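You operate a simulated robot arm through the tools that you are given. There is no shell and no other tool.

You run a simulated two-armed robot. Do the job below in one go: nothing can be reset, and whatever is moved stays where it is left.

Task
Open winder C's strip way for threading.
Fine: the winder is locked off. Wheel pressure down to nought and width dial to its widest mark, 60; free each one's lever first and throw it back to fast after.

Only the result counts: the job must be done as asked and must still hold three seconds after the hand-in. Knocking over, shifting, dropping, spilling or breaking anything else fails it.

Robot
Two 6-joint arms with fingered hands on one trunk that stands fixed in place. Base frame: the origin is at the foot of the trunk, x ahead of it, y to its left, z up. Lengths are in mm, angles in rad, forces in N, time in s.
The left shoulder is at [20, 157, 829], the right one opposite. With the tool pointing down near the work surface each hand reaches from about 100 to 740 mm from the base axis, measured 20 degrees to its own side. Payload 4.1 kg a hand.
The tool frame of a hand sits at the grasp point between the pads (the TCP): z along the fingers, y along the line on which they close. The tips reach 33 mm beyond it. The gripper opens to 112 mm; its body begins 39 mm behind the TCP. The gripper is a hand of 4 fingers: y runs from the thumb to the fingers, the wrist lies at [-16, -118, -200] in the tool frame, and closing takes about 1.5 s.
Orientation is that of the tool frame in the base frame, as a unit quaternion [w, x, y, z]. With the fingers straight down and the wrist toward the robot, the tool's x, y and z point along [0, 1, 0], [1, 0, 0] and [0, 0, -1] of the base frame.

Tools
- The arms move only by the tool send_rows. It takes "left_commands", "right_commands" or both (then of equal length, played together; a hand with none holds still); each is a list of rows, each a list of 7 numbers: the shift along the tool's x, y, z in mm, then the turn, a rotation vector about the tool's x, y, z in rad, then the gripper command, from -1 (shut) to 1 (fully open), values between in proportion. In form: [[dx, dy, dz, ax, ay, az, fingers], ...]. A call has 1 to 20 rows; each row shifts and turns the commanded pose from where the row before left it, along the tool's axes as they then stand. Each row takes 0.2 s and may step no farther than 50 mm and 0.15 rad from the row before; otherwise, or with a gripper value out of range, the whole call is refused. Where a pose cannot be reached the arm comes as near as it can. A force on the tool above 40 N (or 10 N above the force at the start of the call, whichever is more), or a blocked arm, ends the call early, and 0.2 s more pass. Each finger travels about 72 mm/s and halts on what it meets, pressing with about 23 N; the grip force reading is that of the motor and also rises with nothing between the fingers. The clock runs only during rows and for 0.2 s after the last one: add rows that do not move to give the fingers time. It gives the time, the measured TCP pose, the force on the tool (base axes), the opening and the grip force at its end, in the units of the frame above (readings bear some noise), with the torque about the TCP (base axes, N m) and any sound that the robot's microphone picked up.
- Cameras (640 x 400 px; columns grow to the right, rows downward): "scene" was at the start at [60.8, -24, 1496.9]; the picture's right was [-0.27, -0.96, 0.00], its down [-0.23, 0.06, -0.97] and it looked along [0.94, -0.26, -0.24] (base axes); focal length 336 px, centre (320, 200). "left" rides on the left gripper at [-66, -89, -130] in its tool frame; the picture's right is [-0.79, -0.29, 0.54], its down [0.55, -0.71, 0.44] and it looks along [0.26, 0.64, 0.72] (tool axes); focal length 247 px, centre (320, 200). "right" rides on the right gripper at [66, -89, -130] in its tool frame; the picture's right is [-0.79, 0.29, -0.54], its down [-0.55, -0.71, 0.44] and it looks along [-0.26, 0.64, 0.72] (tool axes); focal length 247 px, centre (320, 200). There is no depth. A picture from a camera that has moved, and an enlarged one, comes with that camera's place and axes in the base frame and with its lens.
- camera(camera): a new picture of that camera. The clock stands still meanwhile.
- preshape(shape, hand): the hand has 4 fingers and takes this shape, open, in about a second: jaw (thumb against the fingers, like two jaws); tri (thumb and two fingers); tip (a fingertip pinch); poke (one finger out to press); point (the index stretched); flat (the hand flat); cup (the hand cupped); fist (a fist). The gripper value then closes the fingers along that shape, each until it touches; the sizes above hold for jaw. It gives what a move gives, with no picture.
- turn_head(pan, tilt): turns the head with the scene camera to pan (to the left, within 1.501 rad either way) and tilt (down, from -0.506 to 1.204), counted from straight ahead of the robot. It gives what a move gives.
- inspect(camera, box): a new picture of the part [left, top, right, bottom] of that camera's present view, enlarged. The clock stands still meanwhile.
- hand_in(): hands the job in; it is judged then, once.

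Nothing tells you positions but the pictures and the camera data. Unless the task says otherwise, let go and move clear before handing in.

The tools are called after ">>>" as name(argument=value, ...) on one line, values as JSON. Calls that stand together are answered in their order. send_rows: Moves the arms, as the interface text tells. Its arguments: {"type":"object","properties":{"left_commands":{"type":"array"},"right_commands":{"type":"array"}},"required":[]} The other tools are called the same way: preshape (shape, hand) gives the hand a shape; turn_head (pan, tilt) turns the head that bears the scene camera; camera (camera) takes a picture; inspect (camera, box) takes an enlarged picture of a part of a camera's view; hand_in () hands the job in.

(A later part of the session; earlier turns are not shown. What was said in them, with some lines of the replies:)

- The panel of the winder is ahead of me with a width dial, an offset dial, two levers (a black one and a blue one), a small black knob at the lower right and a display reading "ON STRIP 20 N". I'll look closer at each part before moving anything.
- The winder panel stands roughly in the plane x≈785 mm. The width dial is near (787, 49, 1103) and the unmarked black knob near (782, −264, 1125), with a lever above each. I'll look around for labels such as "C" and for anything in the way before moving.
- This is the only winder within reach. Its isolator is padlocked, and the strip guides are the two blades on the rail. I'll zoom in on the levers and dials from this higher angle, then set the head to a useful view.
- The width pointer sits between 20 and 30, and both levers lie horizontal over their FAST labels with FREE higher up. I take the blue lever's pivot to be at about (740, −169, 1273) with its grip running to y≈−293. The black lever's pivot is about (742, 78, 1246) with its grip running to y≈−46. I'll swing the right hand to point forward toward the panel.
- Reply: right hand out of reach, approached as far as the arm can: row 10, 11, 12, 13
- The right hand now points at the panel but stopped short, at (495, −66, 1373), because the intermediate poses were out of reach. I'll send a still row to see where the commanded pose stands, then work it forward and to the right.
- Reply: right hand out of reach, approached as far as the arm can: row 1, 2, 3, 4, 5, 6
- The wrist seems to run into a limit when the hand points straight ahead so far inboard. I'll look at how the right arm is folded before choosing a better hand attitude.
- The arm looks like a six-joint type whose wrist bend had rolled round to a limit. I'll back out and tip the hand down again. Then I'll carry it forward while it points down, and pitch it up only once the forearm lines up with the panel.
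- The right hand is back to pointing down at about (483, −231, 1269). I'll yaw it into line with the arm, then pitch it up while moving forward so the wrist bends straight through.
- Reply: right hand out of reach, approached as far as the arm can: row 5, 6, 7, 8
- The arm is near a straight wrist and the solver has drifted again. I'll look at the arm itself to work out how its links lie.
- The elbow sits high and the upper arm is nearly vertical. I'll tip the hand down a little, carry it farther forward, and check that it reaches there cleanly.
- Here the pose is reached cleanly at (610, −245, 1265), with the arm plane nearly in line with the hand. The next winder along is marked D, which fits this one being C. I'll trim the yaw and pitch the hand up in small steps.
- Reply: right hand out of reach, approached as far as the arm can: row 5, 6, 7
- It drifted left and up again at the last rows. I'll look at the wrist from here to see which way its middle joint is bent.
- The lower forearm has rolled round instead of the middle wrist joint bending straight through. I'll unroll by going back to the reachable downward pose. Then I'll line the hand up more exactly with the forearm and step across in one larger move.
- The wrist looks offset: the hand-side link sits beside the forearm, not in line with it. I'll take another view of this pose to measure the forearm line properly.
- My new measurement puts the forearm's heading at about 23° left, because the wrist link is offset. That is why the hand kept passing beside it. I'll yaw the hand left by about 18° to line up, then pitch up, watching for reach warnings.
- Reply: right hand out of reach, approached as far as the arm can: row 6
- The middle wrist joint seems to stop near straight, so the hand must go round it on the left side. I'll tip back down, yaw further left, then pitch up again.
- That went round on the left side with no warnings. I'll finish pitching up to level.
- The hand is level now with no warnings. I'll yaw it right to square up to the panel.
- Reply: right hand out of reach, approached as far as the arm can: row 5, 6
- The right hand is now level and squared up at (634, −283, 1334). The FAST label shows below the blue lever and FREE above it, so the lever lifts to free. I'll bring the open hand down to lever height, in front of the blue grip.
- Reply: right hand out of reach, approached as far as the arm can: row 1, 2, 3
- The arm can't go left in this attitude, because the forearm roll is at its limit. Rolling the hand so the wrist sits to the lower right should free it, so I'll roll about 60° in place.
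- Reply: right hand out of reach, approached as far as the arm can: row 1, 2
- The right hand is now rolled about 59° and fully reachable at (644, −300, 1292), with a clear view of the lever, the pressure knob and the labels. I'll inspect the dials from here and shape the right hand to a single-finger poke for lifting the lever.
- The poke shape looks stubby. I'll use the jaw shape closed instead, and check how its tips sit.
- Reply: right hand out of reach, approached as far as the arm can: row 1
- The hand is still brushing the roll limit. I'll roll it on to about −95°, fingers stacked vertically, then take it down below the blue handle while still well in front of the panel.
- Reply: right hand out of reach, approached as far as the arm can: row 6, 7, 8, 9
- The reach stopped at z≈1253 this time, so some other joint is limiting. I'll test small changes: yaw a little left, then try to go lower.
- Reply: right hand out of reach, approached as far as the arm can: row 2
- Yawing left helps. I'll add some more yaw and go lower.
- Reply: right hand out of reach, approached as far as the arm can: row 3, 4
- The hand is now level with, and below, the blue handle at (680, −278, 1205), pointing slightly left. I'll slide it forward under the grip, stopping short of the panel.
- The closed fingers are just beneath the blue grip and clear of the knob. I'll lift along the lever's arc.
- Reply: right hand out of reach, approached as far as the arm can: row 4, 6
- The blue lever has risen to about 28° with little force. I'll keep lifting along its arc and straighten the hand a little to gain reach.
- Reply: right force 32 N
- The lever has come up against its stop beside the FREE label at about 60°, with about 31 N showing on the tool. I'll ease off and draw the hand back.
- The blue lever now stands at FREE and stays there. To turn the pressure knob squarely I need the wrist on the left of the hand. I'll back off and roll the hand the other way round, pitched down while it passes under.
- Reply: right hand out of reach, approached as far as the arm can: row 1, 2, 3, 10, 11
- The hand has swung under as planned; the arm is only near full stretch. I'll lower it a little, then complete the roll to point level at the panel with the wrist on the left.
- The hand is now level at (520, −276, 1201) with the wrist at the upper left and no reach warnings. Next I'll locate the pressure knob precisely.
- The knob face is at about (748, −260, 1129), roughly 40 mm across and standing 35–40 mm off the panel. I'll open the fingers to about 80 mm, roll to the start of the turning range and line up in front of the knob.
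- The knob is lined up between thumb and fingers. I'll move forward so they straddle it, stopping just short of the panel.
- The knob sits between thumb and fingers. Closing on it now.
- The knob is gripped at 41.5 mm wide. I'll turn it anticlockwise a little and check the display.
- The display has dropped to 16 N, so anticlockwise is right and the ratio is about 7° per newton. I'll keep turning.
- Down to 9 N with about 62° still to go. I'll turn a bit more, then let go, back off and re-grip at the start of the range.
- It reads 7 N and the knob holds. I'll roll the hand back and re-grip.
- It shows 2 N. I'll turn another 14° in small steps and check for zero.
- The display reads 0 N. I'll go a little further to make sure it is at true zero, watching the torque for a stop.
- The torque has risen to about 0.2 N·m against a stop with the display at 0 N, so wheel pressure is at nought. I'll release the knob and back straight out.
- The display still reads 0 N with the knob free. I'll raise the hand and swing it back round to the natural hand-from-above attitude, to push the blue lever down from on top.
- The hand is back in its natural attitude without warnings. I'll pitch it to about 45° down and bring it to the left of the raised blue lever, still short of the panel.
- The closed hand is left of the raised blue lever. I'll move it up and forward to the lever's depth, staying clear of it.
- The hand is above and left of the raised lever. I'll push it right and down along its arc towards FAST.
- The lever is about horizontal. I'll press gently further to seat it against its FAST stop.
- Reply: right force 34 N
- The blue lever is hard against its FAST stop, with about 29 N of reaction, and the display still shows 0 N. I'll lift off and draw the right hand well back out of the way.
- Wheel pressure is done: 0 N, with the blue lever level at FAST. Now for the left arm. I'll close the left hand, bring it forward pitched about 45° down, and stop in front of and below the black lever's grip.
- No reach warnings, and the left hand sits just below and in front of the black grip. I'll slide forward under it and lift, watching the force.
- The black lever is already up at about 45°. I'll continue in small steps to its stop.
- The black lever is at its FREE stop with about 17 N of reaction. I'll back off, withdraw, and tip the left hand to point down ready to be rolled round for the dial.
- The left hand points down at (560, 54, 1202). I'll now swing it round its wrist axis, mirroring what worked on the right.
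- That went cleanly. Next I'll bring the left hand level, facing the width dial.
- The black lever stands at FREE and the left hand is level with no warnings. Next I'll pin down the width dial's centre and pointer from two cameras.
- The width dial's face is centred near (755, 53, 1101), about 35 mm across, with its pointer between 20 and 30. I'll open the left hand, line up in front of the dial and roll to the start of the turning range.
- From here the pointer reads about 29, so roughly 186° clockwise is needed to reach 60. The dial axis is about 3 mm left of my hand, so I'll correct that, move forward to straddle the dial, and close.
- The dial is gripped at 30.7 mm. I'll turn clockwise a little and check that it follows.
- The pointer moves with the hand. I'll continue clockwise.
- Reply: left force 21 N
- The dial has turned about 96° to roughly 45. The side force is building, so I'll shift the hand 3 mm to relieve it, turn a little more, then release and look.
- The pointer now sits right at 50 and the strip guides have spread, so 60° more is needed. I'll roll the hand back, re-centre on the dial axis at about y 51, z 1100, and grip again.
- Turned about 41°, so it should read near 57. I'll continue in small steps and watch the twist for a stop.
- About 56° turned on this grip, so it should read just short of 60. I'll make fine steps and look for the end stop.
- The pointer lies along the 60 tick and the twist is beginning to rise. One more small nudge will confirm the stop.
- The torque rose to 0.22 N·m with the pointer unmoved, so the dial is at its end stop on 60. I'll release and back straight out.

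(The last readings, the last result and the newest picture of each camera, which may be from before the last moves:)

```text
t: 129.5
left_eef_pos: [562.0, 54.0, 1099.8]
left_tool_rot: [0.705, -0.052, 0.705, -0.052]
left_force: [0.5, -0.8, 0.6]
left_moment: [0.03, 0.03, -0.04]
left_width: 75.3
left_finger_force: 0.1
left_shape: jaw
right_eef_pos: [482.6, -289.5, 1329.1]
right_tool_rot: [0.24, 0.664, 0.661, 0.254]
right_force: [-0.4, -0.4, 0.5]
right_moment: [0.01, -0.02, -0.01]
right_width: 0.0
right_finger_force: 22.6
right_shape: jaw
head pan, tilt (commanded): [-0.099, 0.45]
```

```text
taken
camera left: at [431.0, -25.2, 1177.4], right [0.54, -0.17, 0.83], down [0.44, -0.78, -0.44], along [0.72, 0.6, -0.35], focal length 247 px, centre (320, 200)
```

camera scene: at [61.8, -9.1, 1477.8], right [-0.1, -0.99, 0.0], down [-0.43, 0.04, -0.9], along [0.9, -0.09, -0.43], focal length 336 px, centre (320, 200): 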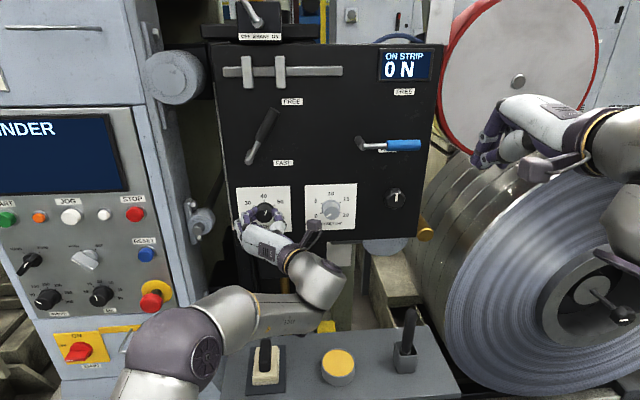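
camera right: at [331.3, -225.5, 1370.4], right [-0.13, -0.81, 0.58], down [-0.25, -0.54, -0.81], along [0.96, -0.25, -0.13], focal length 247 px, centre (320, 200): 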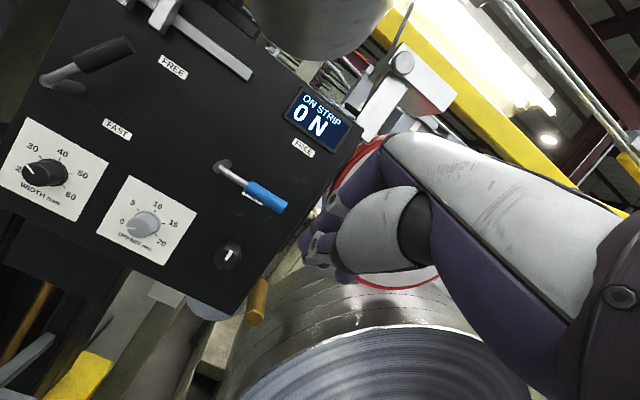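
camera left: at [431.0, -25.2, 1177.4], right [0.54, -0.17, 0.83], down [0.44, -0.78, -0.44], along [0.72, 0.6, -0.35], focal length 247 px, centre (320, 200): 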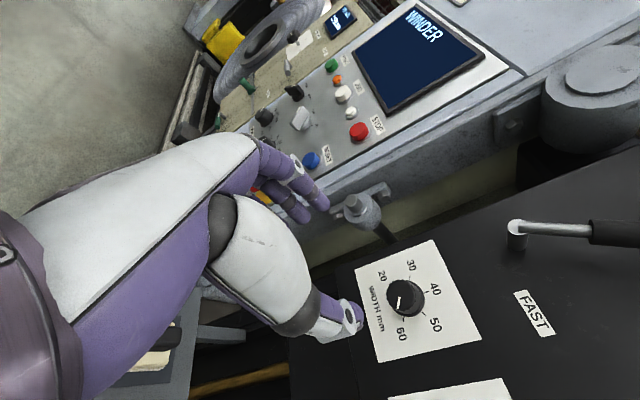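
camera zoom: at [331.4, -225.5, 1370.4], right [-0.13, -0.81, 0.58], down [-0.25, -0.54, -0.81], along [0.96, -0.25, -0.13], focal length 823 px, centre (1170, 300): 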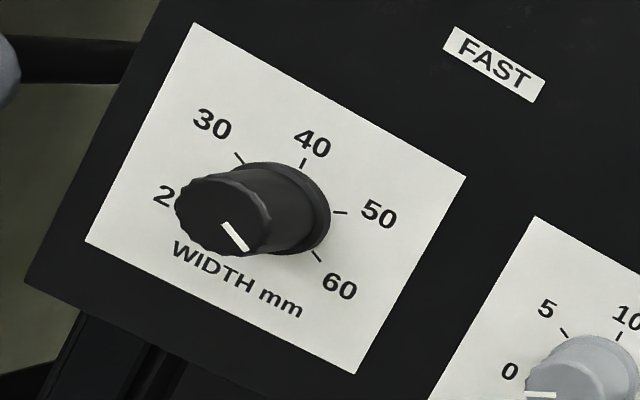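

The dial rests at 60 and the guides are wide apart. Now I'll reverse the left hand's path: up, roll back, and swing round to point down, ready to lower the black lever.

>>> send_rows(left_commands=[[-33.6, -5, 0, 0, 0, 0, -1], [-33.6, -5, 0, 0, 0, 0, -1], [-33.6, -5, 0, 0, 0, 0, -1], [0, 0, 0, 0, 0, -0.1453, -1], [0, 0, 0, 0, 0, -0.1453, -1], [0, 0, 0, 0, 0, -0.1453, -1], [0, 0, 0, 0, 0, -0.1453, -1], [0, 0, 0, 0, 0, -0.1453, -1], [0, 0, 0, 0, 0, -0.1453, -1], [0, 0, 0, 0, 0, -0.1453, -1], [0, 0, 0, 0, 0, -0.1453, -1], [0, 0, 0, -0.0729, -0.0607, -0.1106, -1], [0, 0, 0, -0.0729, -0.0607, -0.1106, -1], [0, 0, 0, -0.0729, -0.0607, -0.1106, -1], [0, 0, 0, -0.0729, -0.0607, -0.1106, -1], [0, 0, 0, -0.0729, -0.0607, -0.1106, -1], [0, 0, 0, -0.0729, -0.0607, -0.1106, -1], [0, 0, 0, -0.0729, -0.0607, -0.1106, -1]])

>>> send_rows(left_commands=[[0, 0, 0, 0.01, -0.0737, -0.1249, -1], [0, 0, 0, 0.01, -0.0737, -0.1249, -1], [0, 0, 0, 0.01, -0.0737, -0.1249, -1], [0, 0, 0, 0.01, -0.0737, -0.1249, -1], [0, 0, 0, 0.01, -0.0737, -0.1249, -1], [0, 0, 0, 0.01, -0.0737, -0.1249, -1], [0, 0, 0, 0.01, -0.0737, -0.1249, -1], [0, 0, 0, 0.01, -0.0737, -0.1249, -1], [0, 0, 0, 0.01, -0.0737, -0.1249, -1], [0, 0, 0, 0.01, -0.0737, -0.1249, -1], [0, 0, 0, 0.01, -0.0737, -0.1249, -1], [0, 0, 0, 0.01, -0.0737, -0.1249, -1], [0, 0, 0, 0.01, -0.0737, -0.1249, -1], [0, 0, 0, 0.01, -0.0737, -0.1249, -1], [0, 0, 0, 0.01, -0.0737, -0.1249, -1], [0, 0, 0, 0.01, -0.0737, -0.1249, -1], [0, 0, 0, 0.01, -0.0737, -0.1249, -1], [0, 0, 0, 0.01, -0.0737, -0.1249, -1]])

>>> camera(camera="scene")

```text
t: 133.3
left_eef_pos: [560.5, 51.5, 1204.2]
left_tool_rot: [-0.338, 0.809, -0.32, 0.359]
left_force: [0.4, -0.9, -0.2]
left_moment: [0.01, -0.01, 0.01]
left_width: 0.0
left_finger_force: 23.6
left_shape: jaw
right_eef_pos: [482.8, -290.5, 1330.5]
right_tool_rot: [0.239, 0.665, 0.661, 0.253]
right_force: [0.2, 0.9, 0.3]
right_moment: [-0.01, -0.01, -0.02]
right_width: 0.1
right_finger_force: 22.8
right_shape: jaw
head pan, tilt (commanded): [-0.099, 0.45]
```

```text
t: 137.1
left_eef_pos: [563.8, 52.1, 1203.5]
left_tool_rot: [0.001, 0.628, 0.778, -0.001]
left_force: [-0.1, 0.5, 0.5]
left_moment: [0.0, 0.0, 0.0]
left_width: 0.1
left_finger_force: 23.1
left_shape: jaw
right_eef_pos: [482.2, -288.9, 1329.2]
right_tool_rot: [0.24, 0.665, 0.661, 0.254]
right_force: [0.4, -0.8, -0.5]
right_moment: [0.01, 0.0, 0.03]
right_width: 0.0
right_finger_force: 22.8
right_shape: jaw
head pan, tilt (commanded): [-0.099, 0.45]
```

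```text
taken
camera scene: at [62.2, -8.2, 1477.8], right [-0.1, -1.0, 0.0], down [-0.43, 0.04, -0.9], along [0.9, -0.09, -0.44], focal length 336 px, centre (320, 200)
```

scene: 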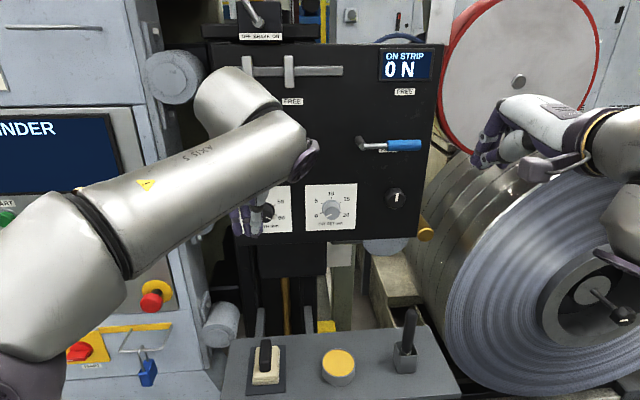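

The left hand points down again. I'll bring it up to the left of the raised black lever at its depth, pitched about 49° down, as I did with the blue one.

>>> send_rows(left_commands=[[0, 0, 0, 0, 0, 0.1045, -1], [0, 0, 0, 0, 0, 0.1045, -1], [16, 20, -20, -0.131, 0, 0, -1], [16, 22.4, -17.2, -0.131, 0, 0, -1], [16, 24.5, -14.1, -0.131, 0, 0, -1], [0, 22.5, -17.7, -0.131, 0, 0, -1], [0, 24.6, -14.7, -0.131, 0, 0, -1], [0, 6.1, -7.9, -0.062, 0, 0, -1], [0, 0, 0, 0, 0, 0, -1]])

>>> camera(camera="left")

>>> camera(camera="scene")

>>> camera(camera="right")

```text
t: 139.1
left_eef_pos: [650.1, 102.0, 1322.2]
left_tool_rot: [0.248, 0.662, 0.663, 0.248]
left_force: [0.3, 0.0, 0.1]
left_moment: [0.02, -0.01, 0.01]
left_width: 0.0
left_finger_force: 23.0
left_shape: jaw
right_eef_pos: [482.0, -289.8, 1329.7]
right_tool_rot: [0.239, 0.664, 0.661, 0.254]
right_force: [0.0, -0.4, -0.7]
right_moment: [0.0, 0.03, -0.01]
right_width: 0.1
right_finger_force: 22.8
right_shape: jaw
head pan, tilt (commanded): [-0.099, 0.45]
```

```text
taken
camera left: at [496.8, 34.1, 1361.9], right [0.14, -0.79, -0.59], down [-0.25, 0.55, -0.8], along [0.96, 0.26, -0.12], focal length 247 px, centre (320, 200)
```

left: 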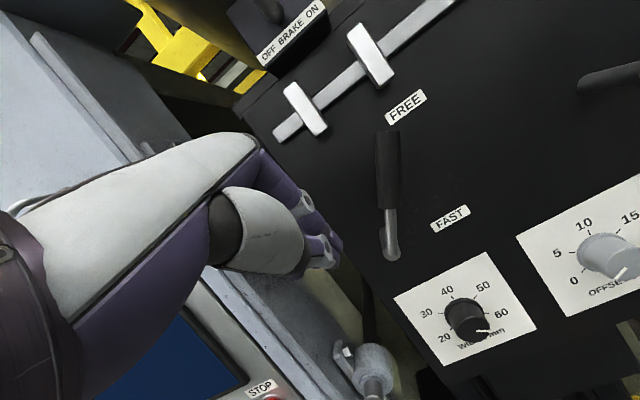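

```text
taken
camera scene: at [62.3, -8.2, 1477.8], right [-0.1, -1.0, 0.0], down [-0.43, 0.04, -0.9], along [0.9, -0.09, -0.44], focal length 336 px, centre (320, 200)
```

scene: 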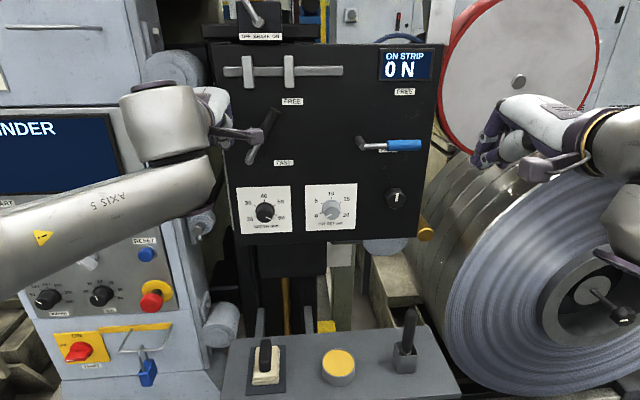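

```text
taken
camera right: at [331.3, -225.5, 1370.4], right [-0.13, -0.81, 0.58], down [-0.25, -0.54, -0.81], along [0.96, -0.25, -0.13], focal length 247 px, centre (320, 200)
```

right: 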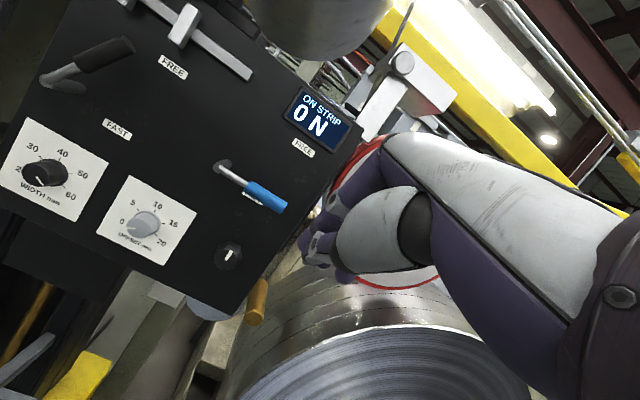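

>>> send_rows(left_commands=[[0, 25.9, 15.9, 0, 0, 0, -1], [0, 25.9, 15.9, 0, 0, 0, -1], [0, 0, 0, 0, 0, 0, -1]])

>>> camera(camera="left")

>>> inspect(camera="right", box=[0, 0, 200, 150])

```text
t: 139.9
left_eef_pos: [707.9, 100.4, 1333.9]
left_tool_rot: [0.248, 0.661, 0.663, 0.248]
left_force: [0.6, -0.1, -0.8]
left_moment: [0.0, 0.01, -0.03]
left_width: 0.0
left_finger_force: 23.1
left_shape: jaw
right_eef_pos: [482.3, -290.5, 1329.2]
right_tool_rot: [0.239, 0.664, 0.662, 0.254]
right_force: [-0.2, -0.7, -0.3]
right_moment: [-0.02, 0.01, -0.01]
right_width: 0.0
right_finger_force: 22.6
right_shape: jaw
head pan, tilt (commanded): [-0.099, 0.45]
```

```text
taken
camera left: at [555.3, 34.1, 1373.8], right [0.14, -0.79, -0.59], down [-0.25, 0.55, -0.8], along [0.96, 0.26, -0.12], focal length 247 px, centre (320, 200)
```

left: 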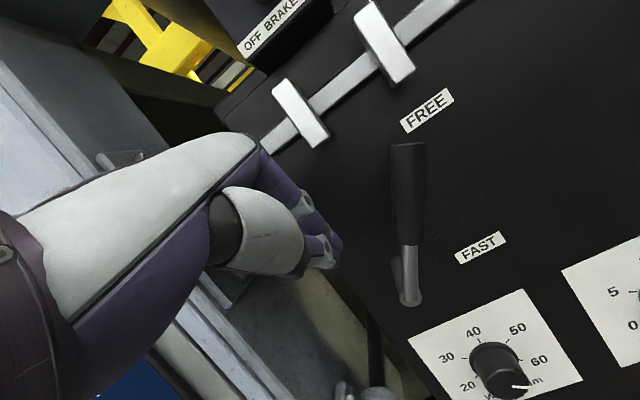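

```text
2.67 times, centred on (100, 75) of right
camera zoom: at [331.2, -225.4, 1370.5], right [-0.13, -0.81, 0.58], down [-0.25, -0.54, -0.81], along [0.96, -0.25, -0.13], focal length 659 px, centre (907, 533)
```

zoom: 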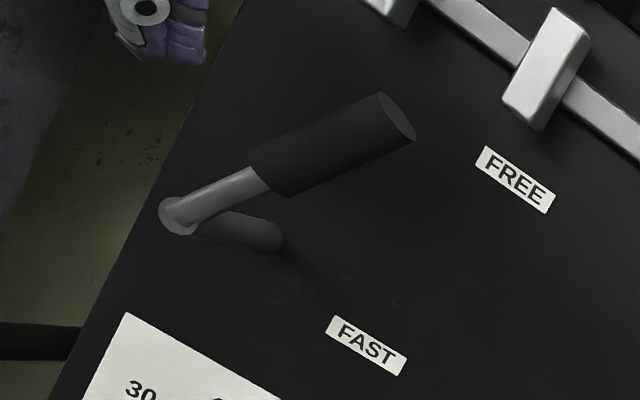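

The hand is beside the raised lever. I'll go 9 mm deeper, then push right and down along the arc.

>>> send_rows(left_commands=[[0, 6.8, 5.9, 0, 0, 0, -1], [-11.5, -0.65, 0.75, 0, 0, 0, -1], [-11.5, -0.65, 0.75, 0, 0, 0, -1], [-10.5, -2, 2.3, 0, 0, 0, -1], [-10.5, -2, 2.3, 0, 0, 0, -1], [-10.5, -3.3, 3.8, 0, 0, 0, -1], [-10.5, -3.3, 3.8, 0, 0, 0, -1], [0, 0, 0, 0, 0, 0, -1]])

>>> camera(camera="left")

>>> inspect(camera="right", box=[0, 0, 200, 150])

```text
t: 141.7
left_eef_pos: [718.9, 33.9, 1315.0]
left_tool_rot: [0.25, 0.662, 0.662, 0.247]
left_force: [0.4, 0.0, 0.3]
left_moment: [0.0, -0.01, 0.01]
left_width: 0.0
left_finger_force: 23.2
left_shape: jaw
right_eef_pos: [482.5, -289.7, 1329.6]
right_tool_rot: [0.24, 0.664, 0.661, 0.254]
right_force: [0.2, -0.1, -1.1]
right_moment: [-0.01, -0.02, 0.0]
right_width: 0.0
right_finger_force: 22.7
right_shape: jaw
head pan, tilt (commanded): [-0.099, 0.45]
```

```text
taken
camera left: at [565.3, -32.5, 1355.2], right [0.14, -0.79, -0.59], down [-0.25, 0.55, -0.8], along [0.96, 0.26, -0.12], focal length 247 px, centre (320, 200)
```

left: 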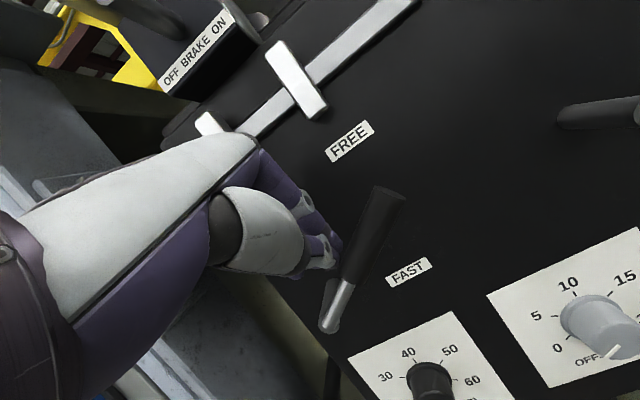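

```text
2.67 times, centred on (100, 75) of right
camera zoom: at [331.3, -225.5, 1370.4], right [-0.13, -0.81, 0.58], down [-0.25, -0.54, -0.81], along [0.96, -0.25, -0.13], focal length 659 px, centre (907, 533)
```

zoom: 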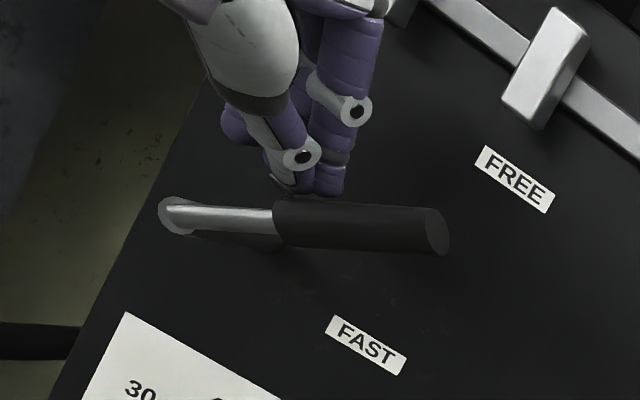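

The lever is following and is at about 30° now. Continuing down.

>>> send_rows(left_commands=[[-9.5, -4.6, 5.3, 0, 0, 0, -1], [-9.5, -4.6, 5.3, 0, 0, 0, -1], [-7, -5.2, 6, 0, 0, 0, -1], [-7, -5.2, 6, 0, 0, 0, -1], [0, 0, 0, 0, 0, 0, -1]])

>>> inspect(camera="right", box=[0, 0, 200, 150])

>>> camera(camera="left")

```text
t: 142.9
left_eef_pos: [719.0, 3.7, 1286.8]
left_tool_rot: [0.249, 0.661, 0.663, 0.248]
left_force: [-1.5, 2.2, 6.9]
left_moment: [0.12, -0.08, 0.09]
left_width: 0.0
left_finger_force: 22.7
left_shape: jaw
right_eef_pos: [481.7, -289.6, 1328.8]
right_tool_rot: [0.24, 0.664, 0.66, 0.254]
right_force: [-0.3, 0.0, -0.4]
right_moment: [0.02, 0.0, -0.01]
right_width: 0.1
right_finger_force: 23.3
right_shape: jaw
head pan, tilt (commanded): [-0.099, 0.45]
```

```text
2.67 times, centred on (100, 75) of right
camera zoom: at [331.1, -225.3, 1370.5], right [-0.13, -0.81, 0.58], down [-0.25, -0.54, -0.81], along [0.96, -0.25, -0.13], focal length 659 px, centre (907, 533)
```

zoom: 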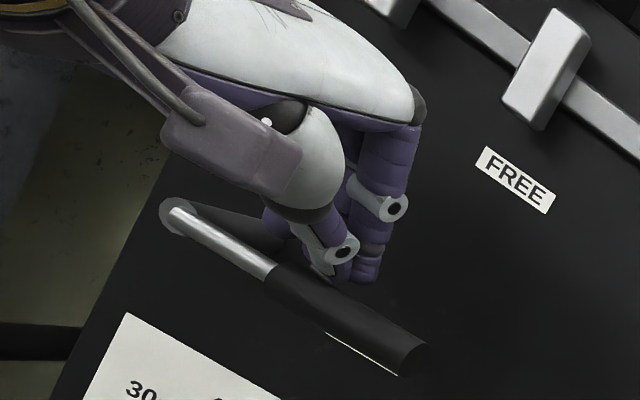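

```text
taken
camera left: at [565.2, -64.1, 1325.4], right [0.14, -0.79, -0.59], down [-0.25, 0.55, -0.8], along [0.96, 0.26, -0.12], focal length 247 px, centre (320, 200)
```

left: 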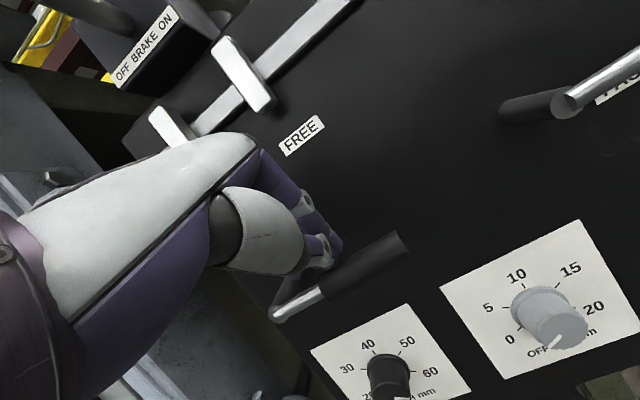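

>>> send_rows(left_commands=[[0, -2, 2.3, 0, 0, 0, -1], [0, -2, 2.3, 0, 0, 0, -1], [0, 0, 0, 0, 0, 0, -1]])

>>> inspect(camera="right", box=[0, 0, 200, 150])

```text
t: 143.7
left_eef_pos: [716.2, 2.7, 1283.8]
left_tool_rot: [0.252, 0.661, 0.662, 0.249]
left_force: [-11.8, 3.4, 22.7]
left_moment: [0.07, -0.12, 0.05]
left_width: 0.0
left_finger_force: 22.9
left_shape: jaw
right_eef_pos: [480.8, -289.1, 1329.0]
right_tool_rot: [0.241, 0.664, 0.66, 0.255]
right_force: [-0.3, 0.5, -0.8]
right_moment: [0.0, 0.0, 0.01]
right_width: 0.0
right_finger_force: 23.3
right_shape: jaw
head pan, tilt (commanded): [-0.099, 0.45]
```

```text
2.67 times, centred on (100, 75) of right
camera zoom: at [330.0, -225.3, 1370.8], right [-0.13, -0.8, 0.58], down [-0.25, -0.54, -0.81], along [0.96, -0.25, -0.13], focal length 659 px, centre (907, 533)
```

zoom: 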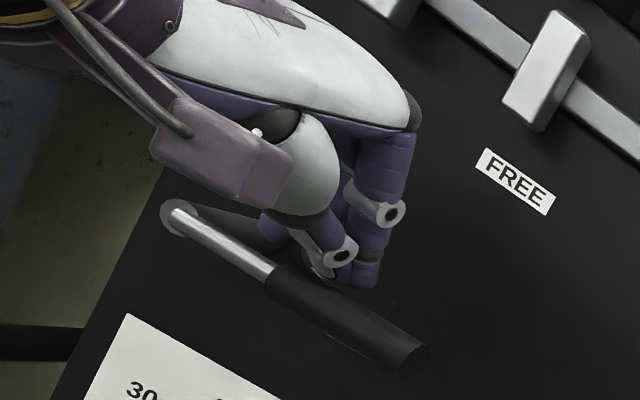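

>>> send_rows(left_commands=[[0, -1.5, 1.7, 0, 0, 0, -1], [0, 0, 0, 0, 0, 0, -1]])

>>> send_rows(left_commands=[[0, 13.1, -15.1, 0, 0, 0, -1], [0, 13.1, -15.1, 0, 0, 0, -1], [4, -25, -20, 0, 0, 0, -1], [6, -31.5, -24.7, 0, 0, 0, -1], [6, -31.5, -24.7, 0, 0, 0, -1], [6, -31.5, -24.7, 0, 0, 0, -1], [8, -31.5, -24.7, 0, 0, 0, -1], [8, -31.5, -24.7, 0, 0, 0, -1], [0, 0, 0, 0, 0, 0, -1]])

>>> camera(camera="scene")

>>> inspect(camera="scene", box=[200, 40, 440, 260])

>>> inspect(camera="right", box=[0, 0, 320, 280])

```text
t: 144.3
left_eef_pos: [718.2, 2.9, 1280.6]
left_tool_rot: [0.25, 0.661, 0.663, 0.248]
left_force: [0.2, -1.4, 24.0]
left_moment: [-0.12, -0.47, -0.06]
left_width: 0.0
left_finger_force: 23.0
left_shape: jaw
right_eef_pos: [481.8, -290.0, 1330.1]
right_tool_rot: [0.239, 0.664, 0.661, 0.254]
right_force: [-0.3, 0.6, -0.5]
right_moment: [-0.02, -0.01, 0.01]
right_width: 0.0
right_finger_force: 22.6
right_shape: jaw
head pan, tilt (commanded): [-0.099, 0.45]
```

```text
t: 146.3
left_eef_pos: [487.5, 39.6, 1306.4]
left_tool_rot: [0.248, 0.662, 0.663, 0.247]
left_force: [-0.2, 0.1, -0.2]
left_moment: [0.04, 0.0, -0.01]
left_width: 0.1
left_finger_force: 23.2
left_shape: jaw
right_eef_pos: [482.2, -290.1, 1329.5]
right_tool_rot: [0.24, 0.664, 0.661, 0.255]
right_force: [0.5, -0.1, 0.2]
right_moment: [0.03, -0.04, 0.0]
right_width: 0.0
right_finger_force: 22.2
right_shape: jaw
head pan, tilt (commanded): [-0.099, 0.45]
```

```text
taken
camera scene: at [62.4, -8.3, 1477.8], right [-0.1, -1.0, 0.0], down [-0.43, 0.04, -0.9], along [0.9, -0.09, -0.44], focal length 336 px, centre (320, 200)
```

scene: 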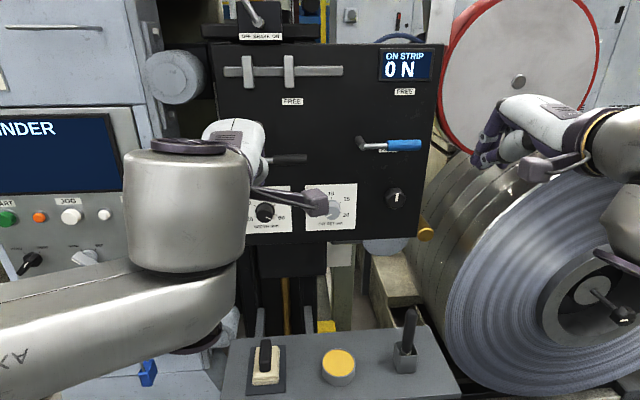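

```text
1.82 times, centred on (320, 150) of scene
camera zoom: at [62.4, -8.3, 1477.8], right [-0.1, -1.0, 0.0], down [-0.43, 0.04, -0.9], along [0.9, -0.09, -0.44], focal length 610 px, centre (320, 291)
```

zoom: 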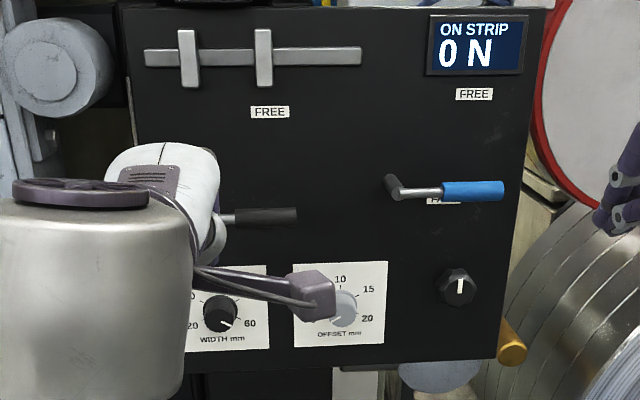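

```text
1.43 times, centred on (160, 140) of right
camera zoom: at [331.4, -225.6, 1370.4], right [-0.13, -0.81, 0.58], down [-0.25, -0.54, -0.81], along [0.96, -0.25, -0.13], focal length 353 px, centre (549, 286)
```

zoom: 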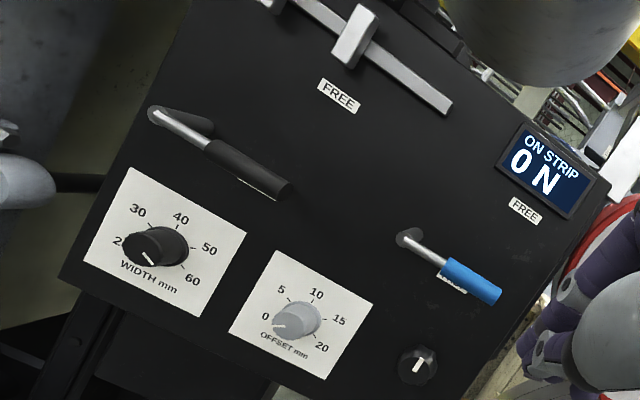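

Both levers appear level at FAST. I'll draw the left hand farther back and to the left for an unobstructed final check.

>>> send_rows(left_commands=[[25, -16, -20, 0, 0, 0, -1], [25, -16, -20, 0, 0, 0, -1], [25, 0, 0, 0, 0, 0, -1], [25, 0, 0, 0, 0, 0, -1], [0, 0, 0, 0, 0, 0, -1]])

>>> turn_head(pan=-0.15, tilt=0.4)

>>> camera(camera="scene")

>>> inspect(camera="scene", box=[200, 140, 420, 280])

>>> inspect(camera="right", box=[30, 100, 190, 220])

```text
t: 147.5
left_eef_pos: [437.3, 137.9, 1315.6]
left_tool_rot: [0.248, 0.662, 0.662, 0.249]
left_force: [0.6, -0.3, 0.9]
left_moment: [0.0, -0.01, 0.02]
left_width: 0.1
left_finger_force: 23.1
left_shape: jaw
right_eef_pos: [482.4, -289.5, 1330.2]
right_tool_rot: [0.24, 0.664, 0.661, 0.254]
right_force: [0.0, -0.5, 0.1]
right_moment: [0.01, 0.03, 0.02]
right_width: 0.0
right_finger_force: 23.0
right_shape: jaw
head pan, tilt (commanded): [-0.099, 0.45]
```

```text
t: 148.2
left_eef_pos: [437.4, 137.3, 1314.9]
left_tool_rot: [0.249, 0.661, 0.663, 0.248]
left_force: [-0.2, 0.4, -0.6]
left_moment: [0.01, 0.03, -0.03]
left_width: 0.0
left_finger_force: 22.8
left_shape: jaw
right_eef_pos: [482.6, -289.5, 1329.5]
right_tool_rot: [0.239, 0.664, 0.661, 0.255]
right_force: [-0.2, 0.3, 0.2]
right_moment: [-0.02, -0.02, 0.01]
right_width: 0.0
right_finger_force: 23.3
right_shape: jaw
head pan, tilt (commanded): [-0.15, 0.4]
```

```text
taken
camera scene: at [62.4, -12.9, 1482.4], right [-0.15, -0.99, 0.0], down [-0.39, 0.06, -0.92], along [0.91, -0.14, -0.39], focal length 336 px, centre (320, 200)
```

scene: 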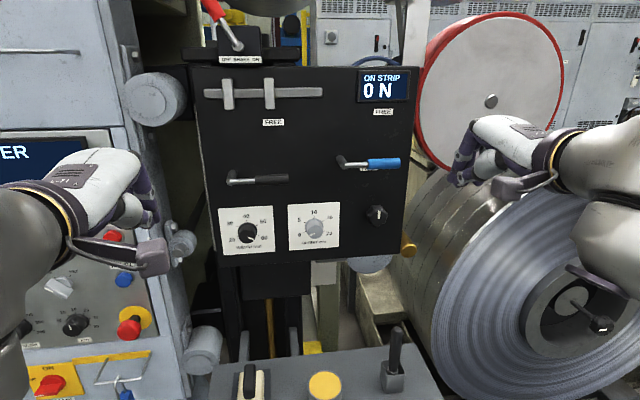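

```text
2.86 times, centred on (310, 210) of scene
camera zoom: at [62.4, -12.9, 1482.4], right [-0.15, -0.99, 0.0], down [-0.39, 0.06, -0.92], along [0.91, -0.14, -0.39], focal length 959 px, centre (349, 171)
```

zoom: 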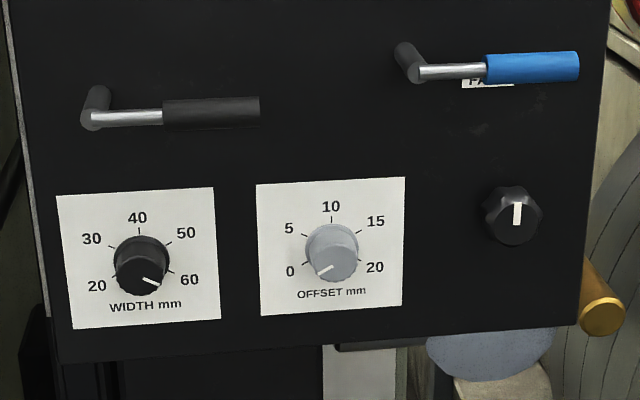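

```text
3.33 times, centred on (110, 160) of right
camera zoom: at [331.3, -225.5, 1370.4], right [-0.13, -0.81, 0.58], down [-0.25, -0.54, -0.81], along [0.96, -0.25, -0.13], focal length 823 px, centre (1020, 333)
```

zoom: 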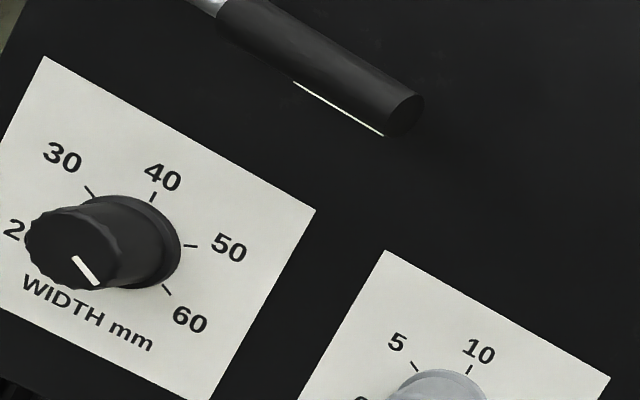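

Final check:
- **Wheel pressure:** 0 N on the display.
- **Width dial:** its pointer is on 60.
- **Levers:** both the black and the blue one are level at FAST.
- **Everything else:** the offset dial, brake and the rest are untouched, and both hands are well clear.

I'm handing the job in.

>>> hand_in()

```text
The job is handed in.
```

Winder C's strip way is open for threading, and the job is handed in. No result came back with the hand-in, so what follows is from my own last check of the panel.

- **Wheel pressure:** turned down until the display read 0 N and the knob met its stop. I freed the blue lever first and put it back to FAST afterwards.
- **Width dial:** turned to its end stop, with the pointer on 60. I freed the black lever first and put it back to FAST afterwards.
- **Everything else:** I left the offset dial, brake and console controls alone. The only things the hands touched were the two levers, the pressure knob and the width dial. Both hands ended well clear of the panel.

I never saw a "C" on this winder. I took it to be C because it is the only one in reach and the next one along is marked D.
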